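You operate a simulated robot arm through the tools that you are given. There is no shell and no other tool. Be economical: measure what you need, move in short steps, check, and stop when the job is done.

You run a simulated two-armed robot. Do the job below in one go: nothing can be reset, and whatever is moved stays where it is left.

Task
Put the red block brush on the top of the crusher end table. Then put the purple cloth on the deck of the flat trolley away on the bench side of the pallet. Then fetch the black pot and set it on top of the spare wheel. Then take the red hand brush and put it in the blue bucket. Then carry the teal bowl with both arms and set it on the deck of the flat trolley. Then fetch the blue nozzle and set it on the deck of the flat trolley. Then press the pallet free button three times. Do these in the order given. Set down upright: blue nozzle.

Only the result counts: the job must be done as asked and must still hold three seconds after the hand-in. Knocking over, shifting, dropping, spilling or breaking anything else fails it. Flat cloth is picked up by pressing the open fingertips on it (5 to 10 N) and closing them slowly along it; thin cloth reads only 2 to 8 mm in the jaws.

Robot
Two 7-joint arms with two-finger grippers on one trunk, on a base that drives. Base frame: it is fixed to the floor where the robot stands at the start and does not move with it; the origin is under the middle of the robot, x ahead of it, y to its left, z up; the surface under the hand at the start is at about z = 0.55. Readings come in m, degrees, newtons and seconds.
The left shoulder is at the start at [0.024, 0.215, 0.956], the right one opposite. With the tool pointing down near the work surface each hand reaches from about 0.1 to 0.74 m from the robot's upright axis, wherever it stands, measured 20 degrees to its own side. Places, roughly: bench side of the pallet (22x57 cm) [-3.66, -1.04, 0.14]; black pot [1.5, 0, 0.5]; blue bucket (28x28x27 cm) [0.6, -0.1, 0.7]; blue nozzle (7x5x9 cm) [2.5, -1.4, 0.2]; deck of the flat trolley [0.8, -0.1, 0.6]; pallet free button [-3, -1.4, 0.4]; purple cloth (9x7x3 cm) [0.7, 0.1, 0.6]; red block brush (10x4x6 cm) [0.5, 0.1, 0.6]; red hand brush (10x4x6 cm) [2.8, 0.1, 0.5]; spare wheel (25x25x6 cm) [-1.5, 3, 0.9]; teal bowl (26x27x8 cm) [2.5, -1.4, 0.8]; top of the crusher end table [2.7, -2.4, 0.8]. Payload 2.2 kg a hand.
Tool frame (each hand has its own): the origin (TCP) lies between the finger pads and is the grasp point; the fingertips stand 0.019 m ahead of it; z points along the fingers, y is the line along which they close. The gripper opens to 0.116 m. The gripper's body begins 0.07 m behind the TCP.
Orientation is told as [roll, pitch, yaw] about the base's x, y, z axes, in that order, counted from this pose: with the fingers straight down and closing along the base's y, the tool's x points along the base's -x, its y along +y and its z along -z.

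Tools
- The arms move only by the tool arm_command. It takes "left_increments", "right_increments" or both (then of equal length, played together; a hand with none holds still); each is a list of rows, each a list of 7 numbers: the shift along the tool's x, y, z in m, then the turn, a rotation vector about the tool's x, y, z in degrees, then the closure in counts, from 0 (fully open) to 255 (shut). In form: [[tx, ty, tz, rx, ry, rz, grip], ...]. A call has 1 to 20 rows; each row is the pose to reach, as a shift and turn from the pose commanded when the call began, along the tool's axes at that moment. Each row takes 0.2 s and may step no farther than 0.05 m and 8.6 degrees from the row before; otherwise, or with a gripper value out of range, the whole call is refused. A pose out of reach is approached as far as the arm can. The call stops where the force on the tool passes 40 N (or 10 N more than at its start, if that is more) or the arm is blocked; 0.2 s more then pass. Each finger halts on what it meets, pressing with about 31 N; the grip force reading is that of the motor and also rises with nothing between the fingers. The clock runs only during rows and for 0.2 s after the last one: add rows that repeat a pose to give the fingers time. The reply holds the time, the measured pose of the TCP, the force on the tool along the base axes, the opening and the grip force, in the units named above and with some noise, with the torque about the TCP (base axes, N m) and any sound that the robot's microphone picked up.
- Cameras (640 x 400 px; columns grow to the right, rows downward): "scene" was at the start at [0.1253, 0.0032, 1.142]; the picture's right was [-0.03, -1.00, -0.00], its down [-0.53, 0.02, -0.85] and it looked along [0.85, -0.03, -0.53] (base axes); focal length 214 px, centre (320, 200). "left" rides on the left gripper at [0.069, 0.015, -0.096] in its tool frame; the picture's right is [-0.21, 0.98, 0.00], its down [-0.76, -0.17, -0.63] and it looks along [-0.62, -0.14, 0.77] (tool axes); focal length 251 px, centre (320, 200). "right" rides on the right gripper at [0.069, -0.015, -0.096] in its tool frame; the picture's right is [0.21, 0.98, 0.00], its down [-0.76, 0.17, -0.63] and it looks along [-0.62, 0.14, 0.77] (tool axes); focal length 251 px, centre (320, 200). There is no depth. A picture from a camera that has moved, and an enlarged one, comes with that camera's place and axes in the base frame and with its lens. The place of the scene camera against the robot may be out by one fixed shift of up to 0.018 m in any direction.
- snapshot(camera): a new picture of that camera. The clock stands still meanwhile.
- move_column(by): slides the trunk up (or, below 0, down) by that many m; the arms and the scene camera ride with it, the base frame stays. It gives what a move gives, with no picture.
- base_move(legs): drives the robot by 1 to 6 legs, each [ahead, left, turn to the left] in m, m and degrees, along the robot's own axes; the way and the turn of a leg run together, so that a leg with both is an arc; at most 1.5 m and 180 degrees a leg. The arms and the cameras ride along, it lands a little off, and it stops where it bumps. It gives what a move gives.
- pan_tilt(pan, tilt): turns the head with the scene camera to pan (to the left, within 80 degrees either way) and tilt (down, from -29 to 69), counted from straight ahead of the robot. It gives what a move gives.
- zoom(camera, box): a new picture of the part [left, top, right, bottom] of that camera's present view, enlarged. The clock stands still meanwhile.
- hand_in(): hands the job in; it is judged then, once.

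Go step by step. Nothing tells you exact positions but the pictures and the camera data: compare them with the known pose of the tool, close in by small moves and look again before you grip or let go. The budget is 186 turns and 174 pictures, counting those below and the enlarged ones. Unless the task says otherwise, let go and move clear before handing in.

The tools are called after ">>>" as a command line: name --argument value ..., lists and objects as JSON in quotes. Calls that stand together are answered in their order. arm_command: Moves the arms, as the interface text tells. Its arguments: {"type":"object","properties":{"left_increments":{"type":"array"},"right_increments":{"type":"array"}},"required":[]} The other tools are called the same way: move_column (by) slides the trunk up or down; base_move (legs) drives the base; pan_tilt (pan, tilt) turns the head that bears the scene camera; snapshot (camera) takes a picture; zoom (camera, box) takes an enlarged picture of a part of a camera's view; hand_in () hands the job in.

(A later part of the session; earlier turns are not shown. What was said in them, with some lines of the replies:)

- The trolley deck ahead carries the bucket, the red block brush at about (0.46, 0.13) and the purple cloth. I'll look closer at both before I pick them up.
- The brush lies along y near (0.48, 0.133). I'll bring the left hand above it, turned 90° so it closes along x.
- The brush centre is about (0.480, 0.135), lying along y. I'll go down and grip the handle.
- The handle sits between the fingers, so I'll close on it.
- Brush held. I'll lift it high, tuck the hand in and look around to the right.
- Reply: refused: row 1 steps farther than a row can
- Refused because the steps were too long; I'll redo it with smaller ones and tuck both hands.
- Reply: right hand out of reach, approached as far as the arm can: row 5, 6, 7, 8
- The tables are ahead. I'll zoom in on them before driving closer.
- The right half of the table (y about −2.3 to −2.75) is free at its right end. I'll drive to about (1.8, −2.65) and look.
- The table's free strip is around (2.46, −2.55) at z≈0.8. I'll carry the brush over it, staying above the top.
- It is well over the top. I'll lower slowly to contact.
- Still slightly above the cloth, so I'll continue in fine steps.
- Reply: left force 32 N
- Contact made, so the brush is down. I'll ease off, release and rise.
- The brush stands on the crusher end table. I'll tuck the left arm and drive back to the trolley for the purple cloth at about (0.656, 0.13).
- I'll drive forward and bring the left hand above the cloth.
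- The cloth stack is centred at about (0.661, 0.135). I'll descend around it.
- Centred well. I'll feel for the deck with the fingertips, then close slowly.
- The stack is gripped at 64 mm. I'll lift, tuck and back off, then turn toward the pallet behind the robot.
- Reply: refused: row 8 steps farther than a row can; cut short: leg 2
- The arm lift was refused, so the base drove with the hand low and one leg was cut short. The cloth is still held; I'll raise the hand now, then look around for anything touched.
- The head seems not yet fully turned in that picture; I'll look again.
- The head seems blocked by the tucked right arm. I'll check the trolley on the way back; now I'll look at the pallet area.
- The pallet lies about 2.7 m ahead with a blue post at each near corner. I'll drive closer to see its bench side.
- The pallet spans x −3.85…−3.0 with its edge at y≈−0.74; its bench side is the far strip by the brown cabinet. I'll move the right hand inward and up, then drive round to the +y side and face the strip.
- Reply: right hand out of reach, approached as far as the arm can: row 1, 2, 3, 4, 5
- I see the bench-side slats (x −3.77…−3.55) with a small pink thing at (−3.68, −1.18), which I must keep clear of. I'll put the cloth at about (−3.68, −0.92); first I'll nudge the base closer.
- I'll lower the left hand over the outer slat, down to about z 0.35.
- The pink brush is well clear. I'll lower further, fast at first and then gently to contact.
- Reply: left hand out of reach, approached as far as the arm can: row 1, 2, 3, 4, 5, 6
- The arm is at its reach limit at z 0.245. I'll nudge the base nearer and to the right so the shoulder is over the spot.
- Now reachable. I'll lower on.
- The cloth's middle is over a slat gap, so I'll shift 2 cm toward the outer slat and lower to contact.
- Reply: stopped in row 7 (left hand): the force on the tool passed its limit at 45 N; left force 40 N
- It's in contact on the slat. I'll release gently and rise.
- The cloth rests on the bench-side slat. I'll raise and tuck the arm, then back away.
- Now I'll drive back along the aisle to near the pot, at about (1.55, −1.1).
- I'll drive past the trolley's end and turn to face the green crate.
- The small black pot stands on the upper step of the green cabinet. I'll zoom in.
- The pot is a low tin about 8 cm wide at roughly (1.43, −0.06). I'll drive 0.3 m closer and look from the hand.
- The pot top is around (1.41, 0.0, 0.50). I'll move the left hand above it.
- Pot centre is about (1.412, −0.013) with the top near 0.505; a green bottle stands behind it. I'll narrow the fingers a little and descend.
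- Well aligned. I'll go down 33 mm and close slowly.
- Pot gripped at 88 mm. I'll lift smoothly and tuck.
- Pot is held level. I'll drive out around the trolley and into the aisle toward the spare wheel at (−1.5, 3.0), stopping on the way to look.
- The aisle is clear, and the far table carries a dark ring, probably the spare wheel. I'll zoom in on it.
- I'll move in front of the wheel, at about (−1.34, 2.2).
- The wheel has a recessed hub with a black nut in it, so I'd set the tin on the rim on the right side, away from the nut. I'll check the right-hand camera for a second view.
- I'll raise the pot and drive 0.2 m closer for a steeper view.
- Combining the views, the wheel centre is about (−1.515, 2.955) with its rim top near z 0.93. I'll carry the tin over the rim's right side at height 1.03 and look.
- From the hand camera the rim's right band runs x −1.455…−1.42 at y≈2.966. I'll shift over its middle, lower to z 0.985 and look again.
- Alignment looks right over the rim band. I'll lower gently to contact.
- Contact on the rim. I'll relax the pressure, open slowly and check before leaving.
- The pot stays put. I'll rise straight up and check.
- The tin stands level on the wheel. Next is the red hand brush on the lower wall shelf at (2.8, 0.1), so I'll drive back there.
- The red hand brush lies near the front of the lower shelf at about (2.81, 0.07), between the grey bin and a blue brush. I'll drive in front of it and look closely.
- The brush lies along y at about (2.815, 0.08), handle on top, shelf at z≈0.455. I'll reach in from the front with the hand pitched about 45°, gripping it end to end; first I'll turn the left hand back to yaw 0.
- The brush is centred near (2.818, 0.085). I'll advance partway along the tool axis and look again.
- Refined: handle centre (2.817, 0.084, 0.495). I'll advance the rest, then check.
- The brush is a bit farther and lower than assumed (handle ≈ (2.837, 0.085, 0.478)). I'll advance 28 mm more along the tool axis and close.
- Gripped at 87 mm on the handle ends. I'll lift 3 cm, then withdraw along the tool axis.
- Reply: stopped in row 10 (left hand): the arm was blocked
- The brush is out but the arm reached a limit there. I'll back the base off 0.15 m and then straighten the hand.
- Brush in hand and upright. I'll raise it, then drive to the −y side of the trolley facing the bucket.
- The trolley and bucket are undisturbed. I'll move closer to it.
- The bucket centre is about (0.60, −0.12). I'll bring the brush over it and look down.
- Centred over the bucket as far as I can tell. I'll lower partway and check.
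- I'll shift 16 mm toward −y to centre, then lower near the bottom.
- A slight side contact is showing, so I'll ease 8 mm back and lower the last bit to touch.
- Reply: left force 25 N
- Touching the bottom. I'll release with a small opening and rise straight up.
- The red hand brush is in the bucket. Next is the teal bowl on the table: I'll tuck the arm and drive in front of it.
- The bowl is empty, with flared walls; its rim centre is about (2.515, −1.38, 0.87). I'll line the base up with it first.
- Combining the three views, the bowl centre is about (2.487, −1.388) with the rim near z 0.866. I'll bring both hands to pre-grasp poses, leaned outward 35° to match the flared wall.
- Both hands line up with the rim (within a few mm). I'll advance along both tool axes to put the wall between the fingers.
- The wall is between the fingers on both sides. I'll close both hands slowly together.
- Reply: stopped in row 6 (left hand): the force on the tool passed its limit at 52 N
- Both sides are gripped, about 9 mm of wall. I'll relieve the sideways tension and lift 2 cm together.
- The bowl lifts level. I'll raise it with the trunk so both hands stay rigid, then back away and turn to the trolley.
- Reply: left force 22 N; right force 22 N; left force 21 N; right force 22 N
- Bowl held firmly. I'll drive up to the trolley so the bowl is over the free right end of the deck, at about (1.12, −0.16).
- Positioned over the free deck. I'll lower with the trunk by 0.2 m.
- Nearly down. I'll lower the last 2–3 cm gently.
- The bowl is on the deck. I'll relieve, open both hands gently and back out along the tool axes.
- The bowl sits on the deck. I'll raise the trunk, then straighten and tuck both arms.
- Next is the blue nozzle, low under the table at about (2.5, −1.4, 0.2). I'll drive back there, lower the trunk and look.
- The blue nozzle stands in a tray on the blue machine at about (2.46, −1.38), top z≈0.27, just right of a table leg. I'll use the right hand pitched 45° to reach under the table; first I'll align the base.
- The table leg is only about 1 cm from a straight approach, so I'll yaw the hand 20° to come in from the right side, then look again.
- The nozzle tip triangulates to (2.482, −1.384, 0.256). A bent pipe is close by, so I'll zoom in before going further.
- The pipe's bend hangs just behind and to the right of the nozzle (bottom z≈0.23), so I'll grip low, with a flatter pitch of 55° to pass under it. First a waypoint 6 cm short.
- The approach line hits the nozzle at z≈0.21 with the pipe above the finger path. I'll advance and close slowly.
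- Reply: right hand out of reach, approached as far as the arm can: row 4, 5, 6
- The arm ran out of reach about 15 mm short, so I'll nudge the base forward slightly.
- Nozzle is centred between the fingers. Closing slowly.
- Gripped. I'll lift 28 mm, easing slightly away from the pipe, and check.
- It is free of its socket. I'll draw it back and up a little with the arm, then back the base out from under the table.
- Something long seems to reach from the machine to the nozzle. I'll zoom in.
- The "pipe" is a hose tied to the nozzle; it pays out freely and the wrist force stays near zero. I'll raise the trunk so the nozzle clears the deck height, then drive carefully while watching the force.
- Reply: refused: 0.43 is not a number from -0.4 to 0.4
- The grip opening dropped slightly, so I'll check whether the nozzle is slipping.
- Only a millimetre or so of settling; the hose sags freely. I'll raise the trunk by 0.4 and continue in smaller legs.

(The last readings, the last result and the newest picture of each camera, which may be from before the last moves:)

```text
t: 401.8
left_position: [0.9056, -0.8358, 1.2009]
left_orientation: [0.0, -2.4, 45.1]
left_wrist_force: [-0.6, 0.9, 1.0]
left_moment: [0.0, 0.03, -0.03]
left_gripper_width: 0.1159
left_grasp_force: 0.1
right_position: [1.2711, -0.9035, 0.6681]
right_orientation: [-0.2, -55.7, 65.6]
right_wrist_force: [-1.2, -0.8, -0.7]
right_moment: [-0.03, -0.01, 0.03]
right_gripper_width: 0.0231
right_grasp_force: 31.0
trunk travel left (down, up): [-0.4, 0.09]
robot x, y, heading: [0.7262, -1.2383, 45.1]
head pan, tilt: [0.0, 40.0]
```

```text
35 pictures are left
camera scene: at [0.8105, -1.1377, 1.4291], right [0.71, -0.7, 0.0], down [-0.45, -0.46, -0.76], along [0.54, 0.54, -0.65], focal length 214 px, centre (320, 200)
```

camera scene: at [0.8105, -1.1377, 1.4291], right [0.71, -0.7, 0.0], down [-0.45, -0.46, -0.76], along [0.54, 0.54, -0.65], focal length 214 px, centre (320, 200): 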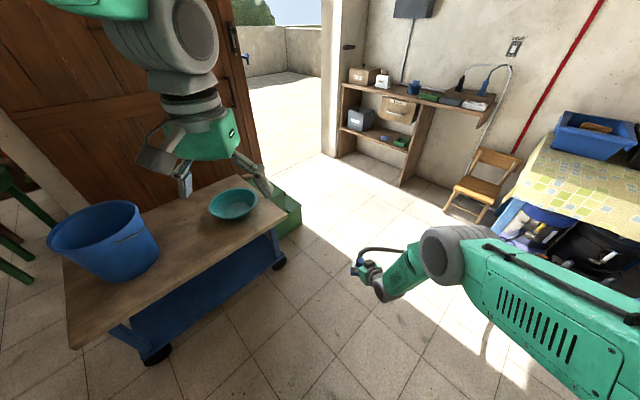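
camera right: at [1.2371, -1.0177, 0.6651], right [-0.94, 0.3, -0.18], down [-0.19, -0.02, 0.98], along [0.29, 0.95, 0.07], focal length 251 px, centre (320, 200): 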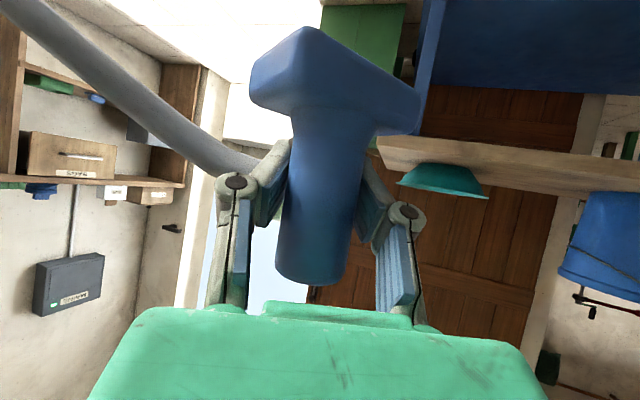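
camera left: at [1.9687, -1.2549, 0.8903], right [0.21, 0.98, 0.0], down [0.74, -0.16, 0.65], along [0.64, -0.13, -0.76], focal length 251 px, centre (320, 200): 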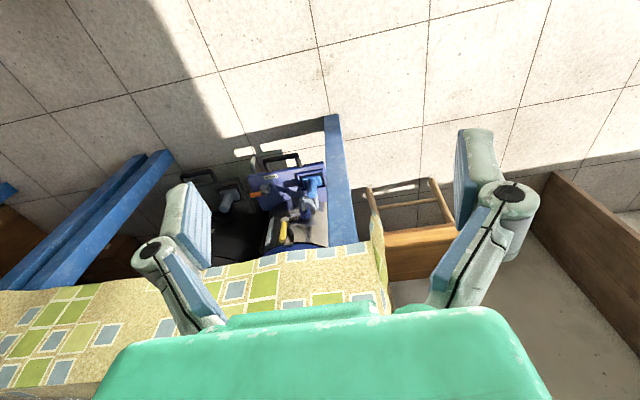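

The hose still has slack and the grip is firm. I'll turn the rest of the way and approach the gap between bucket and bowl.

>>> base_move --legs '[[0, 0, 45], [0.2, 0.01, 0]]'

>>> pan_tilt --pan -5 --tilt 50

>>> snapshot --camera "scene"

```text
t: 405.5
left_position: [0.5552, -0.6281, 1.2034]
left_orientation: [-0.1, -2.6, 90.5]
left_wrist_force: [0.4, 0.7, 0.1]
left_moment: [-0.03, -0.01, 0.03]
left_gripper_width: 0.1164
left_grasp_force: 0.1
right_position: [0.8624, -0.4119, 0.6685]
right_orientation: [-0.4, -56.0, 111.0]
right_wrist_force: [0.1, -0.2, -0.6]
right_moment: [0.01, 0.0, 0.01]
right_gripper_width: 0.023
right_grasp_force: 30.8
trunk travel left (down, up): [-0.4, 0.09]
robot x, y, heading: [0.7152, -1.035, 90.5]
head pan, tilt: [0.0, 40.0]
```

```text
t: 406.2
left_position: [0.5549, -0.6297, 1.2035]
left_orientation: [0.0, -2.6, 90.5]
left_wrist_force: [-0.2, 0.4, -0.4]
left_moment: [-0.01, 0.02, 0.01]
left_gripper_width: 0.1159
left_grasp_force: 0.0
right_position: [0.8618, -0.4129, 0.6685]
right_orientation: [-0.4, -55.9, 111.1]
right_wrist_force: [-0.5, 0.4, -1.1]
right_moment: [0.01, 0.01, -0.04]
right_gripper_width: 0.0229
right_grasp_force: 31.6
trunk travel left (down, up): [-0.4, 0.09]
robot x, y, heading: [0.7129, -1.0325, 90.7]
head pan, tilt: [-5.0, 50.0]
```

```text
34 pictures are left
camera scene: at [0.7126, -0.9044, 1.4149], right [1.0, -0.08, 0.0], down [-0.06, -0.77, -0.64], along [0.05, 0.64, -0.77], focal length 214 px, centre (320, 200)
```

scene: 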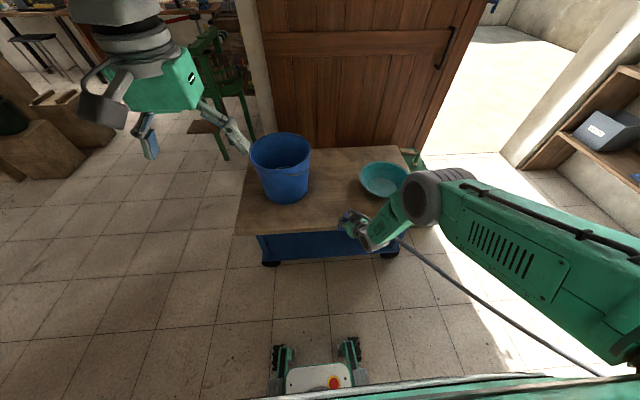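

>>> base_move --legs '[[0.138, 0, 0]]'

>>> zoom --camera "scene" --box '[230, 110, 450, 270]'

>>> snapshot --camera "right"

```text
t: 407.6
left_position: [0.553, -0.4947, 1.2042]
left_orientation: [-0.1, -2.7, 90.7]
left_wrist_force: [0.4, -1.1, 1.0]
left_moment: [0.01, 0.01, 0.03]
left_gripper_width: 0.116
left_grasp_force: 0.0
right_position: [0.8572, -0.2767, 0.6719]
right_orientation: [-0.6, -55.9, 111.3]
right_wrist_force: [0.3, -0.8, -1.3]
right_moment: [0.02, 0.02, 0.0]
right_gripper_width: 0.0225
right_grasp_force: 30.7
trunk travel left (down, up): [-0.4, 0.09]
robot x, y, heading: [0.7135, -0.8936, 90.8]
head pan, tilt: [-5.0, 50.0]
```

```text
2.50 times, centred on (340, 190) of scene
camera zoom: at [0.7101, -0.7695, 1.4152], right [1.0, -0.07, 0.0], down [-0.06, -0.77, -0.64], along [0.05, 0.64, -0.77], focal length 536 px, centre (270, 225)
```

zoom: 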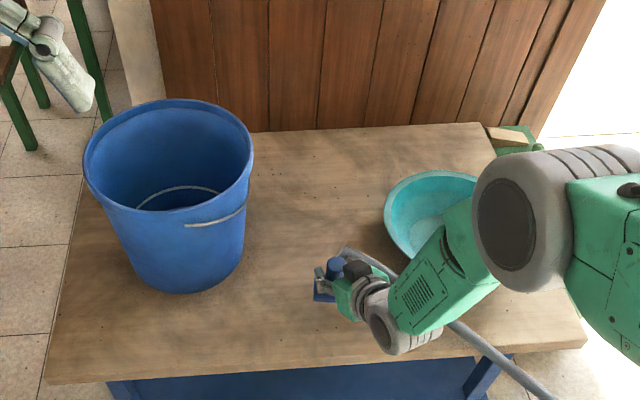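

```text
32 pictures are left
camera right: at [0.9149, -0.3826, 0.6681], right [-0.87, -0.46, -0.18], down [-0.13, -0.16, 0.98], along [-0.48, 0.88, 0.08], focal length 251 px, centre (320, 200)
```

right: 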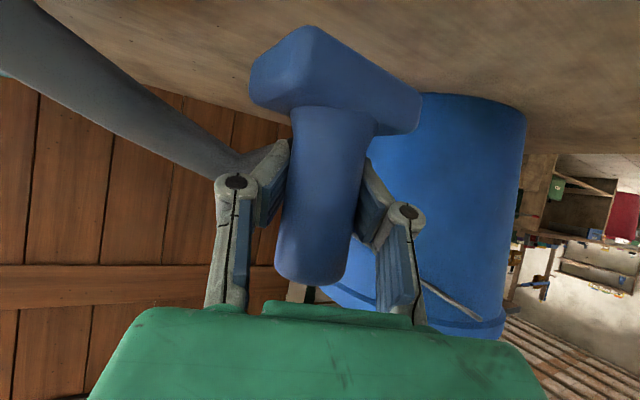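

Nozzle is over the gap at (0.857, −0.277). I'll lower with the trunk to just above the deck.

>>> move_column --by -0.055

>>> snapshot --camera "right"

```text
t: 408.5
left_position: [0.5537, -0.4965, 1.1493]
left_orientation: [-0.1, -2.8, 90.5]
left_wrist_force: [0.6, 0.3, 0.2]
left_moment: [-0.03, -0.01, -0.03]
left_gripper_width: 0.1159
left_grasp_force: 0.0
right_position: [0.8583, -0.278, 0.6183]
right_orientation: [-0.7, -56.2, 111.3]
right_wrist_force: [0.6, -0.2, -1.3]
right_moment: [-0.01, 0.0, -0.02]
right_gripper_width: 0.0227
right_grasp_force: 31.0
trunk travel left (down, up): [-0.345, 0.145]
robot x, y, heading: [0.7107, -0.895, 90.7]
head pan, tilt: [-5.0, 50.0]
```

```text
31 pictures are left
camera right: at [0.9151, -0.3836, 0.6144], right [-0.87, -0.46, -0.18], down [-0.12, -0.16, 0.98], along [-0.48, 0.88, 0.08], focal length 251 px, centre (320, 200)
```

right: 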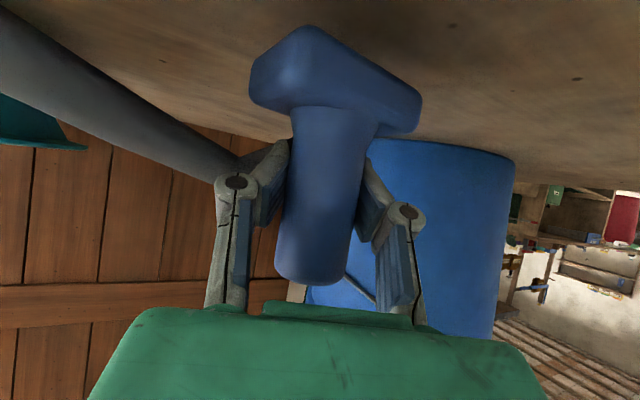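

I'll lower the last bit with the arm in fine steps.

>>> arm_command --right_increments '[[0.0025, 0, 0.0017, 0, 0, 0, 255], [0.005, 0, 0.0034, 0, 0, 0, 255], [0.0075, 0, 0.005, 0, 0, 0, 255], [0.01, 0, 0.0067, 0, 0, 0, 255], [0.0116, 0, 0.0078, 0, 0, 0, 255]]'

>>> snapshot --camera "right"

```text
t: 409.7
left_position: [0.5528, -0.4958, 1.1505]
left_orientation: [-0.1, -2.9, 90.6]
left_wrist_force: [0.6, -0.9, 0.2]
left_moment: [0.01, 0.0, -0.02]
left_gripper_width: 0.1158
left_grasp_force: 0.0
right_position: [0.8583, -0.2766, 0.6028]
right_orientation: [-0.6, -56.0, 111.3]
right_wrist_force: [-0.1, 0.5, -1.6]
right_moment: [-0.02, -0.02, 0.0]
right_gripper_width: 0.0229
right_grasp_force: 31.5
trunk travel left (down, up): [-0.345, 0.145]
robot x, y, heading: [0.7134, -0.8958, 90.9]
head pan, tilt: [-5.0, 50.0]
```

```text
30 pictures are left
camera right: at [0.9155, -0.3829, 0.5987], right [-0.87, -0.46, -0.18], down [-0.12, -0.16, 0.98], along [-0.48, 0.88, 0.08], focal length 251 px, centre (320, 200)
```

right: 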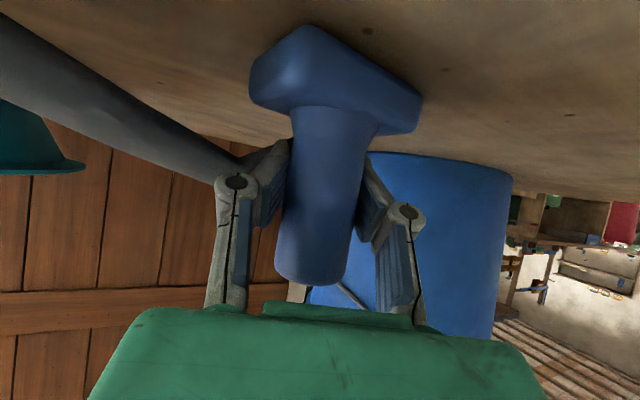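

>>> arm_command --right_increments '[[0.0025, 0, 0.0017, 0, 0, 0, 255], [0.005, 0, 0.0034, 0, 0, 0, 255], [0.0075, 0, 0.005, 0, 0, 0, 255], [0.01, 0, 0.0067, 0, 0, 0, 255], [0.0116, 0, 0.0078, 0, 0, 0, 255]]'

>>> snapshot --camera "right"

```text
t: 410.9
left_position: [0.5523, -0.4975, 1.1502]
left_orientation: [-0.1, -2.9, 90.6]
left_wrist_force: [-1.1, 0.5, 0.5]
left_moment: [0.0, -0.02, -0.02]
left_gripper_width: 0.1158
left_grasp_force: 0.0
right_position: [0.8575, -0.2738, 0.5946]
right_orientation: [-1.1, -56.7, 111.7]
right_wrist_force: [2.3, 11.3, 30.0]
right_moment: [0.01, -0.06, 0.09]
right_gripper_width: 0.0206
right_grasp_force: 30.9
trunk travel left (down, up): [-0.345, 0.145]
robot x, y, heading: [0.7151, -0.8938, 90.6]
head pan, tilt: [-5.0, 50.0]
```

```text
29 pictures are left
camera right: at [0.9144, -0.3793, 0.5904], right [-0.87, -0.45, -0.19], down [-0.12, -0.17, 0.98], along [-0.48, 0.87, 0.09], focal length 251 px, centre (320, 200)
```

right: 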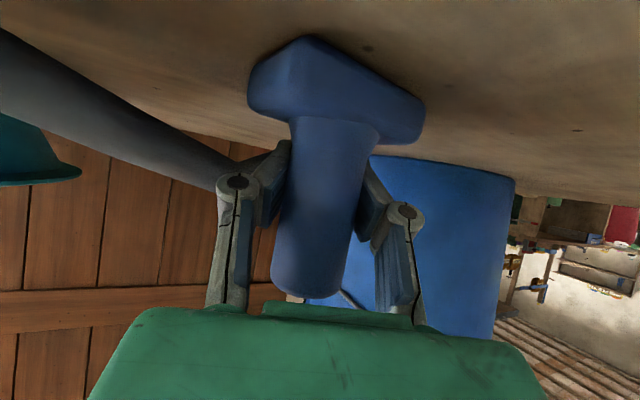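

The nozzle base is flat on the deck. I'll relieve the pressure and open gradually.

>>> arm_command --right_increments '[[-0.002, 0, -0.0013, 0, 0, 0, 255], [-0.0035, 0, -0.0024, 0, 0, 0, 240], [-0.0035, 0, -0.0024, 0, 0, 0, 215], [-0.0035, 0, -0.0024, 0, 0, 0, 195], [-0.0035, 0, -0.0024, 0, 0, 0, 180], [-0.0035, 0, -0.0024, 0, 0, 0, 165], [-0.0035, 0, -0.0024, 0, 0, 0, 150], [-0.0035, 0, -0.0024, 0, 0, 0, 150]]'

>>> snapshot --camera "right"

```text
t: 412.7
left_position: [0.5538, -0.4954, 1.15]
left_orientation: [-0.1, -2.8, 90.6]
left_wrist_force: [-0.7, 0.1, -0.3]
left_moment: [-0.02, -0.02, -0.03]
left_gripper_width: 0.1161
left_grasp_force: 0.0
right_position: [0.8585, -0.2776, 0.5925]
right_orientation: [-0.5, -56.1, 111.4]
right_wrist_force: [-0.2, 0.0, -0.4]
right_moment: [-0.03, -0.04, -0.02]
right_gripper_width: 0.0477
right_grasp_force: 0.0
trunk travel left (down, up): [-0.345, 0.145]
robot x, y, heading: [0.7134, -0.8928, 90.9]
head pan, tilt: [-5.0, 50.0]
```

```text
28 pictures are left
camera right: at [0.9155, -0.3837, 0.5902], right [-0.87, -0.46, -0.18], down [-0.12, -0.16, 0.98], along [-0.48, 0.88, 0.08], focal length 251 px, centre (320, 200)
```

right: 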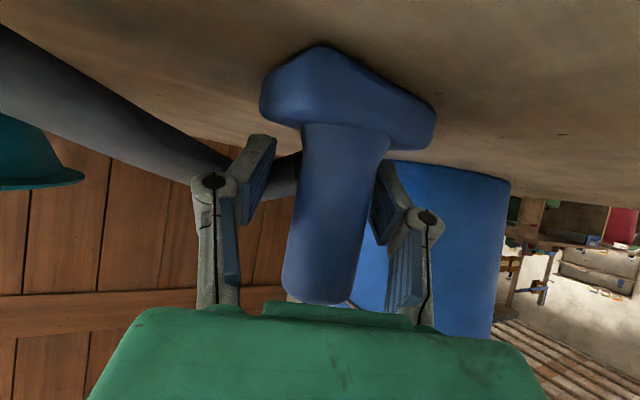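

Released and standing. I'll centre the fingers around it, then withdraw slowly along the tool axis.

>>> arm_command --right_increments '[[0, 0.003, 0, 0, 0, 0, 140], [0, 0.006, 0, 0, 0, 0, 130], [0, 0.007, 0, 0, 0, 0, 130], [0, 0.007, -0.01, 0, 0, 0, 130], [0, 0.007, -0.025, 0, 0, 0, 130], [0, 0.007, -0.045, 0, 0, 0, 130], [0, 0.007, -0.07, 0, 0, 0, 130]]'

>>> snapshot --camera "right"

>>> zoom --camera "scene" --box '[230, 110, 450, 270]'

```text
t: 414.3
left_position: [0.5542, -0.4973, 1.1501]
left_orientation: [-0.1, -3.0, 90.6]
left_wrist_force: [-0.5, -0.1, 0.5]
left_moment: [0.0, 0.01, -0.01]
left_gripper_width: 0.116
left_grasp_force: 0.0
right_position: [0.8725, -0.3351, 0.6337]
right_orientation: [-0.7, -56.1, 111.3]
right_wrist_force: [0.2, 0.2, 0.3]
right_moment: [-0.01, -0.03, 0.01]
right_gripper_width: 0.0571
right_grasp_force: 0.0
trunk travel left (down, up): [-0.345, 0.145]
robot x, y, heading: [0.7092, -0.8968, 91.0]
head pan, tilt: [-5.0, 50.0]
```

```text
27 pictures are left
camera right: at [0.929, -0.4409, 0.6311], right [-0.87, -0.46, -0.18], down [-0.12, -0.16, 0.98], along [-0.48, 0.88, 0.08], focal length 251 px, centre (320, 200)
```

right: 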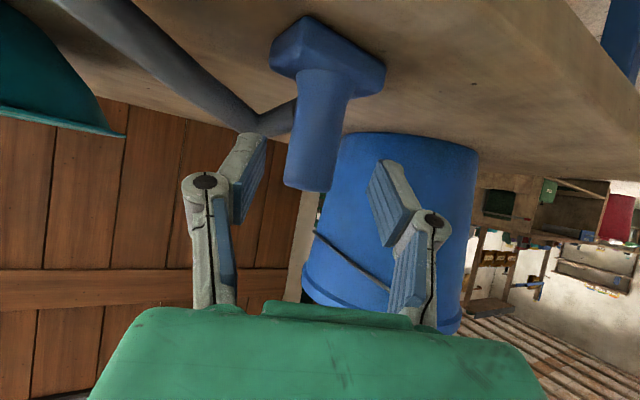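

```text
2.50 times, centred on (340, 190) of scene
camera zoom: at [0.7105, -0.7688, 1.3601], right [1.0, -0.07, 0.0], down [-0.06, -0.77, -0.64], along [0.05, 0.64, -0.77], focal length 536 px, centre (270, 225)
```

zoom: 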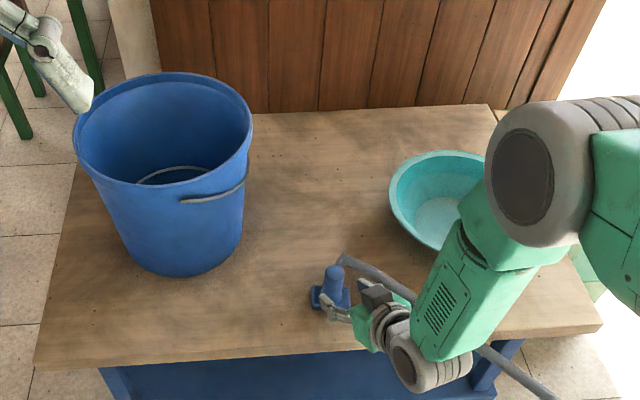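

The nozzle stands upright with its hose lying below the hand. I'll raise the trunk, back the base away, and then straighten the right hand.

>>> move_column --by 0.14

>>> snapshot --camera "scene"

```text
t: 416.0
left_position: [0.5534, -0.4961, 1.2904]
left_orientation: [-0.1, -2.8, 90.5]
left_wrist_force: [0.0, -0.2, -0.6]
left_moment: [-0.02, 0.06, 0.0]
left_gripper_width: 0.1162
left_grasp_force: 0.0
right_position: [0.8727, -0.3347, 0.7735]
right_orientation: [-0.6, -56.0, 111.2]
right_wrist_force: [0.1, -0.8, -0.1]
right_moment: [0.0, -0.02, 0.0]
right_gripper_width: 0.0568
right_grasp_force: 0.0
trunk travel left (down, up): [-0.485, 0.005]
robot x, y, heading: [0.7129, -0.8941, 90.8]
head pan, tilt: [-5.0, 50.0]
```

```text
25 pictures are left
camera scene: at [0.7105, -0.7677, 1.4999], right [1.0, -0.07, 0.0], down [-0.06, -0.77, -0.64], along [0.05, 0.64, -0.77], focal length 214 px, centre (320, 200)
```

scene: 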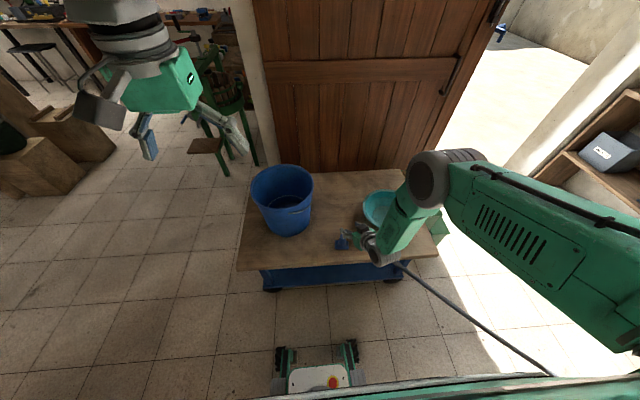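

Clear. I'll back away, turn around and drive toward the pallet's button post at (−3, −1.4).

>>> base_move --legs '[[-0.4, 0, 0], [0, 0, 89.2]]'

>>> move_column --by -0.39

>>> base_move --legs '[[1.4, 0, 0], [1.1, 0, 0]]'

>>> pan_tilt --pan 0 --tilt 35

>>> snapshot --camera "scene"

```text
t: 422.3
left_position: [0.3152, -1.4523, 1.2902]
left_orientation: [0.0, -2.8, 179.6]
left_wrist_force: [-0.2, 0.0, -0.5]
left_moment: [0.0, -0.01, -0.01]
left_gripper_width: 0.1161
left_grasp_force: 0.0
right_position: [0.1591, -1.1288, 0.7737]
right_orientation: [-0.6, -56.0, -159.7]
right_wrist_force: [-0.6, -0.4, -0.3]
right_moment: [0.01, 0.02, 0.02]
right_gripper_width: 0.0568
right_grasp_force: 0.0
trunk travel left (down, up): [-0.485, 0.005]
robot x, y, heading: [0.7208, -1.2986, 179.6]
head pan, tilt: [-5.0, 50.0]
```

```text
t: 426.1
left_position: [0.3186, -1.4511, 0.9012]
left_orientation: [-0.1, -3.0, 179.5]
left_wrist_force: [-0.2, 0.7, -0.3]
left_moment: [0.03, -0.02, 0.02]
left_gripper_width: 0.116
left_grasp_force: 0.0
right_position: [0.1618, -1.1293, 0.3853]
right_orientation: [-0.8, -56.1, -159.6]
right_wrist_force: [0.8, 0.0, 0.3]
right_moment: [0.03, 0.01, 0.03]
right_gripper_width: 0.057
right_grasp_force: 0.1
trunk travel left (down, up): [-0.095, 0.395]
robot x, y, heading: [0.7173, -1.2997, 179.5]
head pan, tilt: [-5.0, 50.0]
```

```text
t: 438.2
left_position: [-2.179, -1.399, 0.9018]
left_orientation: [-0.1, -3.1, 177.9]
left_wrist_force: [-1.1, -0.8, -0.2]
left_moment: [0.03, 0.02, 0.03]
left_gripper_width: 0.1163
left_grasp_force: 0.2
right_position: [-2.3275, -1.074, 0.3842]
right_orientation: [-0.7, -56.2, -161.3]
right_wrist_force: [0.9, 0.7, -0.3]
right_moment: [-0.05, -0.01, -0.04]
right_gripper_width: 0.0566
right_grasp_force: 0.0
trunk travel left (down, up): [-0.095, 0.395]
robot x, y, heading: [-1.779, -1.2584, 178.4]
head pan, tilt: [-5.0, 50.0]
```

```text
t: 439.0
left_position: [-2.1752, -1.3996, 0.9009]
left_orientation: [-0.1, -3.2, 177.9]
left_wrist_force: [0.3, -0.1, 0.4]
left_moment: [-0.01, 0.01, 0.0]
left_gripper_width: 0.1162
left_grasp_force: 0.0
right_position: [-2.3269, -1.0745, 0.3876]
right_orientation: [-0.7, -56.4, -161.2]
right_wrist_force: [-0.1, -1.3, -0.8]
right_moment: [0.01, 0.01, -0.01]
right_gripper_width: 0.057
right_grasp_force: 0.0
trunk travel left (down, up): [-0.095, 0.395]
robot x, y, heading: [-1.7816, -1.2579, 178.0]
head pan, tilt: [0.0, 35.0]
```

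```text
24 pictures are left
camera scene: at [-1.9146, -1.2484, 1.1317], right [0.03, 1.0, 0.0], down [0.58, -0.02, -0.82], along [-0.82, 0.03, -0.58], focal length 214 px, centre (320, 200)
```

scene: 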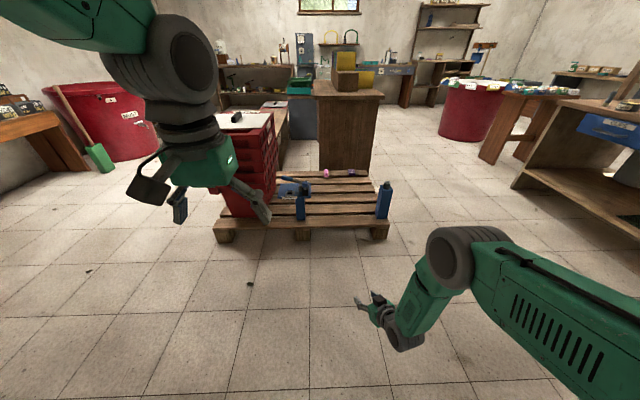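

>>> zoom --camera "scene" --box '[240, 150, 420, 250]'

```text
3.56 times, centred on (330, 200) of scene
camera zoom: at [-1.9146, -1.2484, 1.1317], right [0.03, 1.0, 0.0], down [0.58, -0.02, -0.82], along [-0.82, 0.03, -0.58], focal length 763 px, centre (284, 200)
```

zoom: 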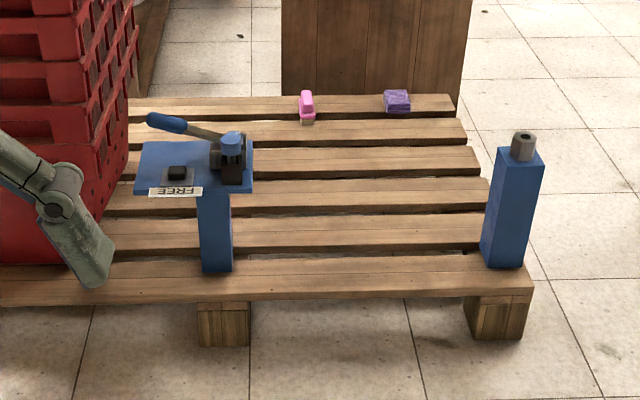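

I see the black FREE button facing up on the blue post panel at about (−3.03, −1.39, 0.40), with a lever behind it. I'll raise the right arm out of the way first.

>>> arm_command --right_increments '[[-0.022, 0, -0.029, 0, 5.5, 0, 57], [-0.044, 0, -0.059, 0, 11, 0, 57], [-0.066, 0, -0.088, 0, 16.5, 0, 57], [-0.088, 0, -0.118, 0, 22, 0, 57], [-0.11, 0, -0.147, 0, 27.5, 0, 57], [-0.132, 0, -0.176, 0, 33, 0, 57], [-0.154, 0, -0.206, 0, 38.5, 0, 57], [-0.176, 0, -0.235, 0, 44, 0, 57], [-0.198, 0, -0.265, 0, 49.5, 0, 57], [-0.221, 0, -0.294, 0, 55, 0, 57]]' --left_increments '[[0, 0, 0, 0, 0, 0, 100], [0, 0, 0, 0, 0, 0, 200], [0, 0, 0, 0, 0, 0, 255], [0, 0, 0, 0, 0, 0, 255], [0, 0, 0, 0, 0, 0, 255], [0, 0, 0, 0, 0, 0, 255], [0, 0, 0, 0, 0, 0, 255], [0, 0, 0, 0, 0, 0, 255], [0, 0, 0, 0, 0, 0, 255], [0, 0, 0, 0, 0, 0, 255]]'

```text
t: 441.2
left_position: [-2.177, -1.4001, 0.903]
left_orientation: [-0.2, -3.1, 177.8]
left_wrist_force: [-0.5, -0.8, -0.4]
left_moment: [0.04, 0.02, 0.01]
left_gripper_width: 0.0003
left_grasp_force: 28.7
right_position: [-2.2084, -1.0398, 0.7322]
right_orientation: [-0.5, -1.2, -161.8]
right_wrist_force: [0.0, 0.0, -0.7]
right_moment: [0.02, 0.02, 0.02]
right_gripper_width: 0.0902
right_grasp_force: 0.1
trunk travel left (down, up): [-0.095, 0.395]
robot x, y, heading: [-1.779, -1.2574, 178.2]
head pan, tilt: [0.0, 35.0]
```

>>> base_move --legs '[[0.68, 0.0, 1.8]]'

>>> pan_tilt --pan 8 --tilt 50

>>> snapshot --camera "scene"

>>> snapshot --camera "left"

```text
t: 445.0
left_position: [-2.8619, -1.3966, 0.9006]
left_orientation: [0.0, -3.1, 179.3]
left_wrist_force: [0.8, -0.1, 1.4]
left_moment: [0.02, 0.0, 0.0]
left_gripper_width: 0.0001
left_grasp_force: 28.2
right_position: [-2.9033, -1.0348, 0.7318]
right_orientation: [-0.4, -1.3, -160.3]
right_wrist_force: [0.3, 0.0, -0.2]
right_moment: [-0.02, -0.02, 0.01]
right_gripper_width: 0.09
right_grasp_force: 0.0
trunk travel left (down, up): [-0.095, 0.395]
robot x, y, heading: [-2.4642, -1.2455, 179.4]
head pan, tilt: [0.0, 35.0]
```

```text
t: 445.8
left_position: [-2.8582, -1.396, 0.9036]
left_orientation: [0.0, -3.2, 179.3]
left_wrist_force: [-0.1, 0.0, -0.3]
left_moment: [0.0, 0.01, 0.01]
left_gripper_width: 0.0
left_grasp_force: 28.4
right_position: [-2.9016, -1.0367, 0.7331]
right_orientation: [-0.6, -1.5, -160.3]
right_wrist_force: [0.9, 0.4, 0.0]
right_moment: [-0.01, 0.03, 0.03]
right_gripper_width: 0.0901
right_grasp_force: 0.1
trunk travel left (down, up): [-0.095, 0.395]
robot x, y, heading: [-2.4595, -1.2423, 179.6]
head pan, tilt: [8.0, 50.0]
```

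```text
22 pictures are left
camera scene: at [-2.5901, -1.2486, 1.1101], right [-0.13, 0.99, 0.0], down [0.76, 0.1, -0.64], along [-0.64, -0.08, -0.77], focal length 214 px, centre (320, 200)
```

scene: 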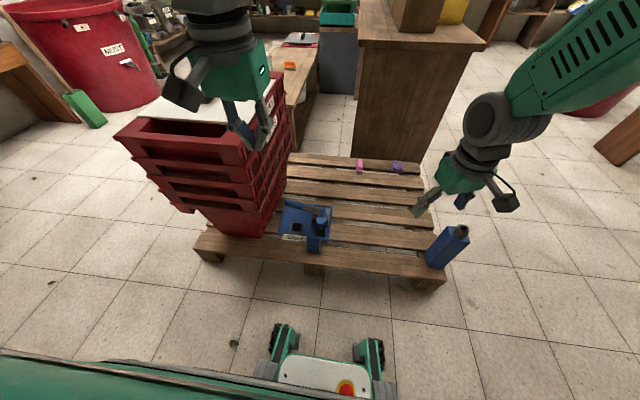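

```text
21 pictures are left
camera left: at [-2.7834, -1.4127, 0.9954], right [-0.23, -0.97, 0.01], down [-0.72, 0.17, 0.68], along [-0.66, 0.14, -0.74], focal length 251 px, centre (320, 200)
```

left: 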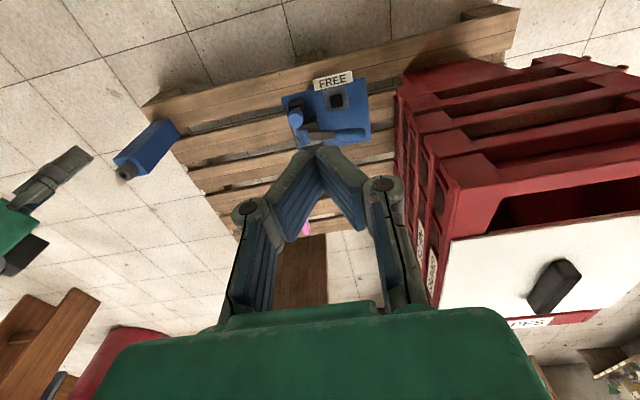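

The crates are close to the left arm, so I'll press with the right hand instead: raise the left hand, square up and close the right, and shift the base 0.18 m left.

>>> arm_command --left_increments '[[0, 0, -0.03, 0, 0, 0, 255], [0, 0, -0.06, 0, 0, 0, 255], [0, 0, -0.09, 0, 0, 0, 255], [0, 0, -0.12, 0, 0, 0, 255], [0, 0, -0.12, 0, 0, 0, 255]]' --right_increments '[[0, 0, 0, 0, 1.5, 5, 120], [0, 0, 0, 0, 1.5, 10, 200], [0, 0, 0, 0, 1.5, 15, 255], [0, 0, 0, 0, 1.5, 20, 255], [0, 0, 0, 0, 1.5, 20, 255]]'

>>> base_move --legs '[[0, 0.18, 0.4]]'

>>> snapshot --camera "right"

```text
t: 447.0
left_position: [-2.8503, -1.3974, 1.0239]
left_orientation: [-0.2, -3.3, 179.4]
left_wrist_force: [-0.2, -0.3, -0.1]
left_moment: [0.03, -0.02, 0.02]
left_gripper_width: 0.0001
left_grasp_force: 28.6
right_position: [-2.9021, -1.0362, 0.7323]
right_orientation: [-0.3, -0.2, 179.5]
right_wrist_force: [-0.2, -0.2, 0.5]
right_moment: [0.01, 0.01, 0.0]
right_gripper_width: 0.0
right_grasp_force: 28.5
trunk travel left (down, up): [-0.095, 0.395]
robot x, y, heading: [-2.466, -1.2448, 179.4]
head pan, tilt: [8.0, 50.0]
```

```text
t: 448.5
left_position: [-2.849, -1.5801, 1.0247]
left_orientation: [-0.1, -3.2, 179.9]
left_wrist_force: [0.4, -0.3, -0.1]
left_moment: [0.0, -0.03, 0.01]
left_gripper_width: 0.0
left_grasp_force: 28.3
right_position: [-2.9032, -1.2203, 0.7334]
right_orientation: [-0.3, 0.0, -180.0]
right_wrist_force: [0.2, 0.4, 0.3]
right_moment: [0.06, 0.02, -0.03]
right_gripper_width: 0.0
right_grasp_force: 28.4
trunk travel left (down, up): [-0.095, 0.395]
robot x, y, heading: [-2.4656, -1.4292, -180.2]
head pan, tilt: [8.0, 50.0]
```

```text
20 pictures are left
camera right: at [-2.8338, -1.2058, 0.8294], right [0.22, -0.98, -0.01], down [-0.76, -0.17, 0.63], along [-0.62, -0.13, -0.77], focal length 251 px, centre (320, 200)
```

right: 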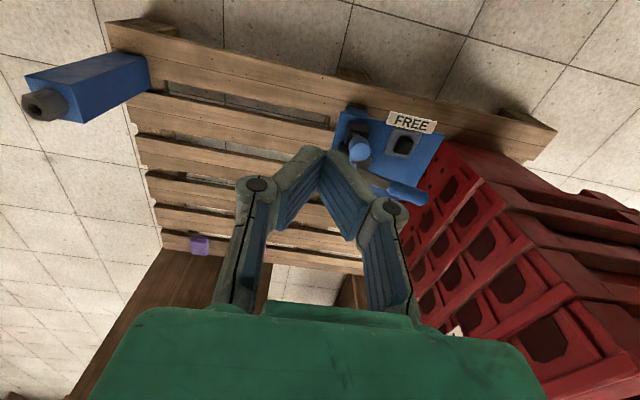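

The button triangulates to (−3.014, −1.408, 0.40), and the lever sits 6 cm behind it. I'll move the closed right fingertips above the button.

>>> arm_command --right_increments '[[-0.022, 0.0376, 0, 0, 0, 0, 255], [-0.044, 0.075, 0, 0, 0, 0, 255], [-0.067, 0.113, 0, 0, 0, 0, 255], [-0.089, 0.15, 0, 0, 0, 0, 255], [-0.111, 0.188, 0, 0, 0, 0, 255], [-0.111, 0.188, 0.045, 0, 0, 0, 255], [-0.111, 0.188, 0.09, 0, 0, 0, 255], [-0.111, 0.188, 0.135, 0, 0, 0, 255], [-0.111, 0.188, 0.18, 0, 0, 0, 255], [-0.111, 0.188, 0.225, 0, 0, 0, 255], [-0.111, 0.188, 0.245, 0, 0, 0, 255], [-0.111, 0.188, 0.245, 0, 0, 0, 255]]'

>>> snapshot --camera "right"

>>> zoom --camera "scene" --box '[220, 130, 420, 280]'

```text
t: 451.1
left_position: [-2.8479, -1.5845, 1.0259]
left_orientation: [-0.3, -3.3, 179.8]
left_wrist_force: [-0.7, 1.0, -0.3]
left_moment: [0.01, 0.0, -0.03]
left_gripper_width: 0.0001
left_grasp_force: 28.4
right_position: [-3.0131, -1.4087, 0.4874]
right_orientation: [-0.5, -0.3, -179.7]
right_wrist_force: [-0.1, 0.1, 1.0]
right_moment: [0.0, 0.01, 0.01]
right_gripper_width: 0.0
right_grasp_force: 28.5
trunk travel left (down, up): [-0.095, 0.395]
robot x, y, heading: [-2.4653, -1.4264, -180.0]
head pan, tilt: [8.0, 50.0]
```

```text
19 pictures are left
camera right: at [-2.9424, -1.3943, 0.5835], right [0.22, -0.98, -0.01], down [-0.75, -0.17, 0.63], along [-0.62, -0.13, -0.77], focal length 251 px, centre (320, 200)
```

right: 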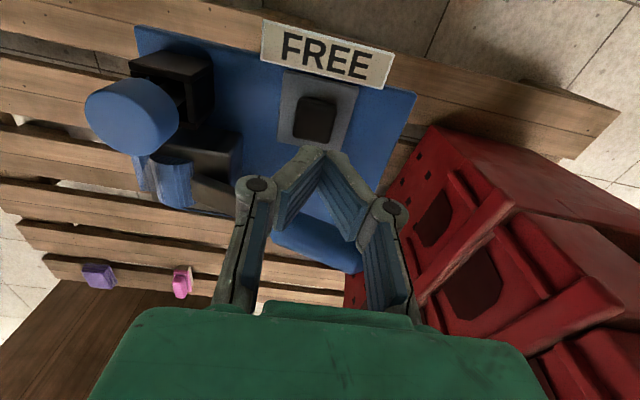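

```text
2.67 times, centred on (320, 205) of scene
camera zoom: at [-2.5912, -1.4322, 1.11], right [-0.14, 0.99, 0.0], down [0.76, 0.11, -0.64], along [-0.63, -0.09, -0.77], focal length 572 px, centre (320, 187)
```

zoom: 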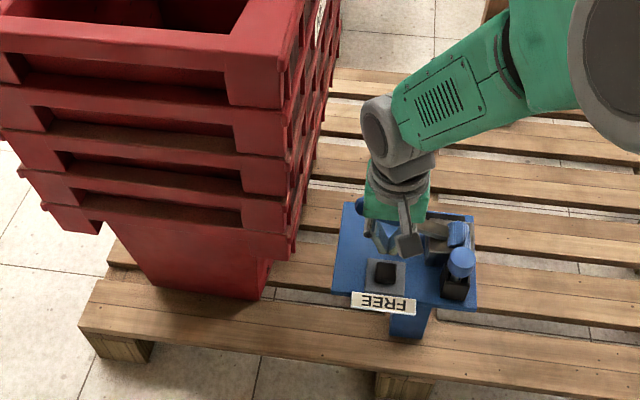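

Aligned within 5 mm. I'll press down gently for the first time.

>>> arm_command --right_increments '[[0, -0.005, 0.02, 0, 0, 0, 255], [0, -0.005, 0.04, 0, 0, 0, 255], [0, -0.005, 0.055, 0, 0, 0, 255], [0, -0.005, 0.06, 0, 0, 0, 255], [0, -0.005, 0.063, 0, 0, 0, 255], [0, -0.005, 0.066, 0, 0, 0, 255], [0, -0.005, 0.069, 0, 0, 0, 255], [0, -0.005, 0.072, 0, 0, 0, 255]]'

>>> zoom --camera "right" --box '[220, 40, 420, 240]'

```text
t: 452.9
left_position: [-2.8464, -1.5839, 1.0259]
left_orientation: [-0.3, -3.3, 179.8]
left_wrist_force: [-0.3, 0.3, 0.3]
left_moment: [0.0, 0.02, -0.06]
left_gripper_width: 0.0002
left_grasp_force: 27.9
right_position: [-3.0146, -1.4037, 0.416]
right_orientation: [-0.3, -0.3, -179.8]
right_wrist_force: [1.1, 0.6, 7.3]
right_moment: [0.04, -0.01, -0.01]
right_gripper_width: 0.0064
right_grasp_force: 28.7
trunk travel left (down, up): [-0.095, 0.395]
robot x, y, heading: [-2.4635, -1.4284, -179.9]
head pan, tilt: [8.0, 50.0]
heard: click
```

```text
2.00 times, centred on (320, 140) of right
camera zoom: at [-2.9445, -1.3889, 0.5131], right [0.22, -0.98, -0.01], down [-0.75, -0.17, 0.64], along [-0.62, -0.13, -0.77], focal length 503 px, centre (320, 320)
```

zoom: 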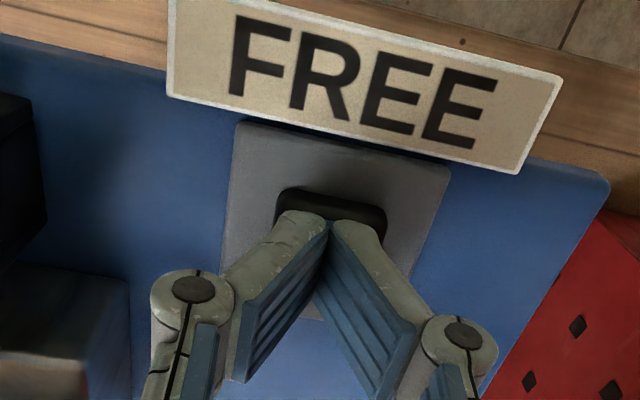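

First click heard. I'll lift fully and press a second time.

>>> arm_command --right_increments '[[0, 0, -0.01, 0, 0, 0, 255], [0, 0, -0.03, 0, 0, 0, 255], [0, 0, -0.03, 0, 0, 0, 255], [0, 0, -0.03, 0, 0, 0, 255]]'

>>> arm_command --right_increments '[[0, 0, 0.015, 0, 0, 0, 255], [0, 0, 0.021, 0, 0, 0, 255], [0, 0, 0.024, 0, 0, 0, 255], [0, 0, 0.027, 0, 0, 0, 255], [0, 0, 0.03, 0, 0, 0, 255]]'

```text
t: 453.9
left_position: [-2.8482, -1.584, 1.0244]
left_orientation: [-0.3, -3.4, 179.8]
left_wrist_force: [0.5, -0.2, -0.6]
left_moment: [-0.03, 0.04, -0.01]
left_gripper_width: 0.0001
left_grasp_force: 28.7
right_position: [-3.014, -1.4032, 0.4451]
right_orientation: [-0.3, -0.2, -179.9]
right_wrist_force: [-0.4, -0.2, -0.4]
right_moment: [0.02, 0.01, -0.01]
right_gripper_width: 0.0
right_grasp_force: 27.8
trunk travel left (down, up): [-0.095, 0.395]
robot x, y, heading: [-2.4667, -1.4277, -179.9]
head pan, tilt: [8.0, 50.0]
```

```text
t: 455.1
left_position: [-2.8476, -1.5834, 1.0254]
left_orientation: [-0.3, -3.4, 179.9]
left_wrist_force: [0.3, 0.2, -0.5]
left_moment: [-0.01, -0.02, 0.0]
left_gripper_width: 0.0001
left_grasp_force: 28.3
right_position: [-3.0137, -1.4026, 0.4186]
right_orientation: [-0.4, -0.3, -180.0]
right_wrist_force: [1.3, 0.4, 4.7]
right_moment: [0.02, 0.02, 0.01]
right_gripper_width: 0.006
right_grasp_force: 28.4
trunk travel left (down, up): [-0.095, 0.395]
robot x, y, heading: [-2.4656, -1.4261, -180.1]
head pan, tilt: [8.0, 50.0]
heard: click
```

Second click heard. I'll lift and press a third time.

>>> arm_command --right_increments '[[0, 0, -0.01, 0, 0, 0, 255], [0, 0, -0.03, 0, 0, 0, 255], [0, 0, -0.03, 0, 0, 0, 255], [0, 0, -0.03, 0, 0, 0, 255]]'

>>> arm_command --right_increments '[[0, 0, 0.015, 0, 0, 0, 255], [0, 0, 0.021, 0, 0, 0, 255], [0, 0, 0.024, 0, 0, 0, 255], [0, 0, 0.027, 0, 0, 0, 255], [0, 0, 0.03, 0, 0, 0, 255]]'

```text
t: 456.1
left_position: [-2.8474, -1.5832, 1.0249]
left_orientation: [-0.3, -3.4, 179.8]
left_wrist_force: [-0.2, 0.3, -0.2]
left_moment: [-0.01, 0.01, 0.0]
left_gripper_width: 0.0
left_grasp_force: 28.2
right_position: [-3.0134, -1.4021, 0.4463]
right_orientation: [-0.4, -0.2, -179.9]
right_wrist_force: [0.5, 0.1, -0.3]
right_moment: [0.0, 0.01, -0.01]
right_gripper_width: 0.0
right_grasp_force: 28.5
trunk travel left (down, up): [-0.095, 0.395]
robot x, y, heading: [-2.4631, -1.4276, -180.2]
head pan, tilt: [8.0, 50.0]
```

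```text
t: 457.3
left_position: [-2.8462, -1.5826, 1.0244]
left_orientation: [-0.3, -3.5, 179.8]
left_wrist_force: [0.0, 0.0, -0.1]
left_moment: [-0.02, -0.01, 0.0]
left_gripper_width: 0.0002
left_grasp_force: 28.6
right_position: [-3.0152, -1.4037, 0.4179]
right_orientation: [-0.5, -0.3, -179.9]
right_wrist_force: [0.9, 2.0, 5.8]
right_moment: [0.06, -0.05, 0.01]
right_gripper_width: 0.0059
right_grasp_force: 28.8
trunk travel left (down, up): [-0.095, 0.395]
robot x, y, heading: [-2.4637, -1.424, -179.8]
head pan, tilt: [8.0, 50.0]
heard: click
```

Three clicks heard. I'll lift clear, without touching the button again, and look around.

>>> arm_command --right_increments '[[0, 0, -0.02, 0, 0, 0, 255], [0, 0, -0.06, 0, 0, 0, 255], [0, 0, -0.1, 0, 0, 0, 255], [0, 0, -0.14, 0, 0, 0, 255], [0, 0, -0.18, 0, 0, 0, 255], [0, 0, -0.22, 0, 0, 0, 255], [0, 0, -0.26, 0, 0, 0, 255]]'

>>> base_move --legs '[[-0.4, 0, 0]]'

>>> snapshot --camera "scene"

```text
t: 458.9
left_position: [-2.8472, -1.5836, 1.027]
left_orientation: [-0.2, -3.4, 179.8]
left_wrist_force: [-0.2, -0.3, -0.4]
left_moment: [-0.01, 0.0, -0.02]
left_gripper_width: 0.0
left_grasp_force: 28.8
right_position: [-3.0128, -1.3998, 0.6744]
right_orientation: [-0.3, 0.2, 179.5]
right_wrist_force: [0.1, 0.3, -0.1]
right_moment: [0.02, -0.02, -0.01]
right_gripper_width: 0.0
right_grasp_force: 28.6
trunk travel left (down, up): [-0.095, 0.395]
robot x, y, heading: [-2.4625, -1.428, -179.9]
head pan, tilt: [8.0, 50.0]
```

```text
t: 461.4
left_position: [-2.4392, -1.5848, 1.0259]
left_orientation: [-0.3, -3.4, -179.9]
left_wrist_force: [0.5, 0.8, 0.1]
left_moment: [0.04, 0.03, 0.01]
left_gripper_width: 0.0002
left_grasp_force: 28.8
right_position: [-2.6054, -1.4025, 0.6771]
right_orientation: [-0.1, -0.2, 179.7]
right_wrist_force: [0.4, -0.3, 0.8]
right_moment: [-0.01, 0.03, -0.02]
right_gripper_width: 0.0
right_grasp_force: 28.3
trunk travel left (down, up): [-0.095, 0.395]
robot x, y, heading: [-2.0557, -1.4254, -179.7]
head pan, tilt: [8.0, 50.0]
```

```text
16 pictures are left
camera scene: at [-2.1822, -1.4314, 1.1101], right [-0.14, 0.99, 0.0], down [0.76, 0.11, -0.64], along [-0.63, -0.09, -0.77], focal length 214 px, centre (320, 200)
```

scene: 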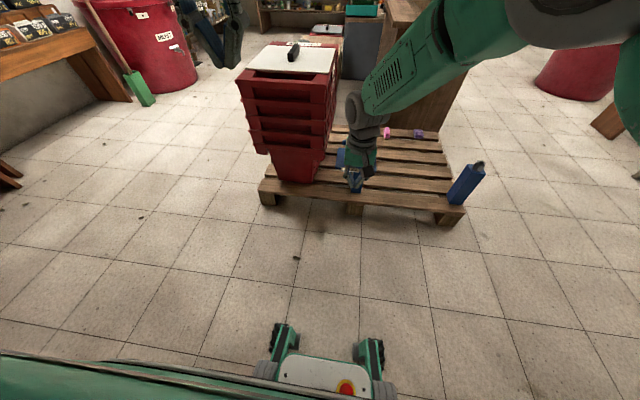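

All clicks done and clear of the panel. Before handing in, I'll turn around and check that the nozzle and bowl still stand on the trolley.

>>> base_move --legs '[[-0.5, 0, 0], [0, 0, 150], [0, 0, 40]]'

>>> pan_tilt --pan 0 --tilt 20

>>> snapshot --camera "scene"

```text
t: 472.3
left_position: [-1.2166, -1.2047, 1.0258]
left_orientation: [-0.3, -3.6, 9.6]
left_wrist_force: [0.9, -0.8, 0.0]
left_moment: [-0.03, -0.01, 0.03]
left_gripper_width: 0.0002
left_grasp_force: 28.8
right_position: [-1.0192, -1.3549, 0.6781]
right_orientation: [0.1, -0.5, 9.1]
right_wrist_force: [0.4, 0.4, 0.7]
right_moment: [0.02, -0.01, 0.01]
right_gripper_width: 0.0
right_grasp_force: 28.5
trunk travel left (down, up): [-0.095, 0.395]
robot x, y, heading: [-1.5602, -1.4218, 9.9]
head pan, tilt: [8.0, 50.0]
```

```text
t: 473.3
left_position: [-1.2177, -1.2043, 1.0271]
left_orientation: [-0.2, -3.7, 9.6]
left_wrist_force: [0.3, -0.1, 0.6]
left_moment: [0.0, 0.02, 0.0]
left_gripper_width: 0.0001
left_grasp_force: 28.3
right_position: [-1.02, -1.3576, 0.6798]
right_orientation: [0.1, -0.4, 8.9]
right_wrist_force: [-0.1, -0.4, 0.1]
right_moment: [0.01, 0.01, 0.01]
right_gripper_width: 0.0
right_grasp_force: 28.9
trunk travel left (down, up): [-0.095, 0.395]
robot x, y, heading: [-1.5653, -1.4232, 9.8]
head pan, tilt: [0.0, 20.0]
```

```text
15 pictures are left
camera scene: at [-1.4367, -1.3913, 1.1555], right [0.17, -0.99, 0.0], down [-0.34, -0.06, -0.94], along [0.92, 0.16, -0.35], focal length 214 px, centre (320, 200)
```

scene: 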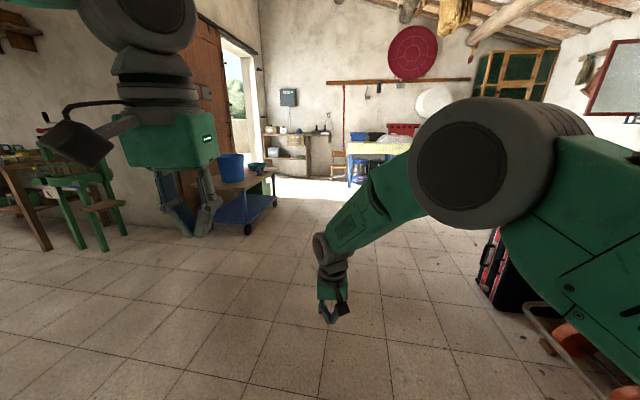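

>>> zoom --camera "scene" --box '[200, 130, 370, 240]'

```text
3.64 times, centred on (285, 185) of scene
camera zoom: at [-1.4367, -1.3913, 1.1555], right [0.17, -0.99, 0.0], down [-0.34, -0.06, -0.94], along [0.92, 0.16, -0.35], focal length 780 px, centre (447, 254)
```

zoom: 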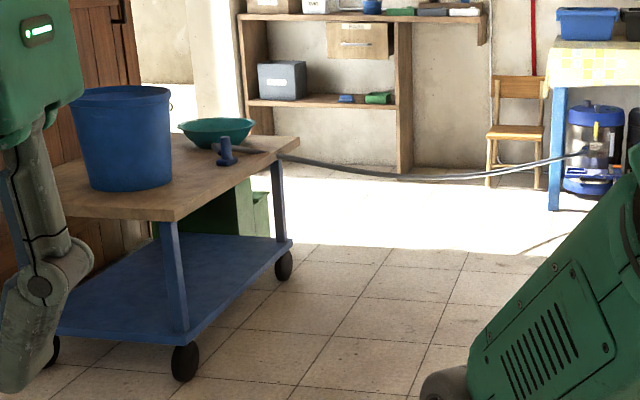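

The nozzle stands upright beside the bowl and bucket, and the hose hangs free, so everything is in place and I'm handing in.

>>> hand_in

```text
The job is handed in.
```

I did all seven steps in the order given and handed the job in; no verdict came back, and nothing was left in either hand.

- **Base bump:** Early on, an arm lift was refused and the base drove off with the hand still low, holding the cloth. That drive was cut short by a bump. I never found what was touched, but the trolley and bucket looked undisturbed afterwards.
- **Black pot:** It sits level on the rim of the spare wheel, not over the hub, because a loose nut stands in the hub.
- **Blue nozzle:** It has a hose that still runs back to the machine under the table. In the last picture the nozzle was upright on the trolley deck and the hose hung free.
- **Pallet free button:** I heard three separate clicks.
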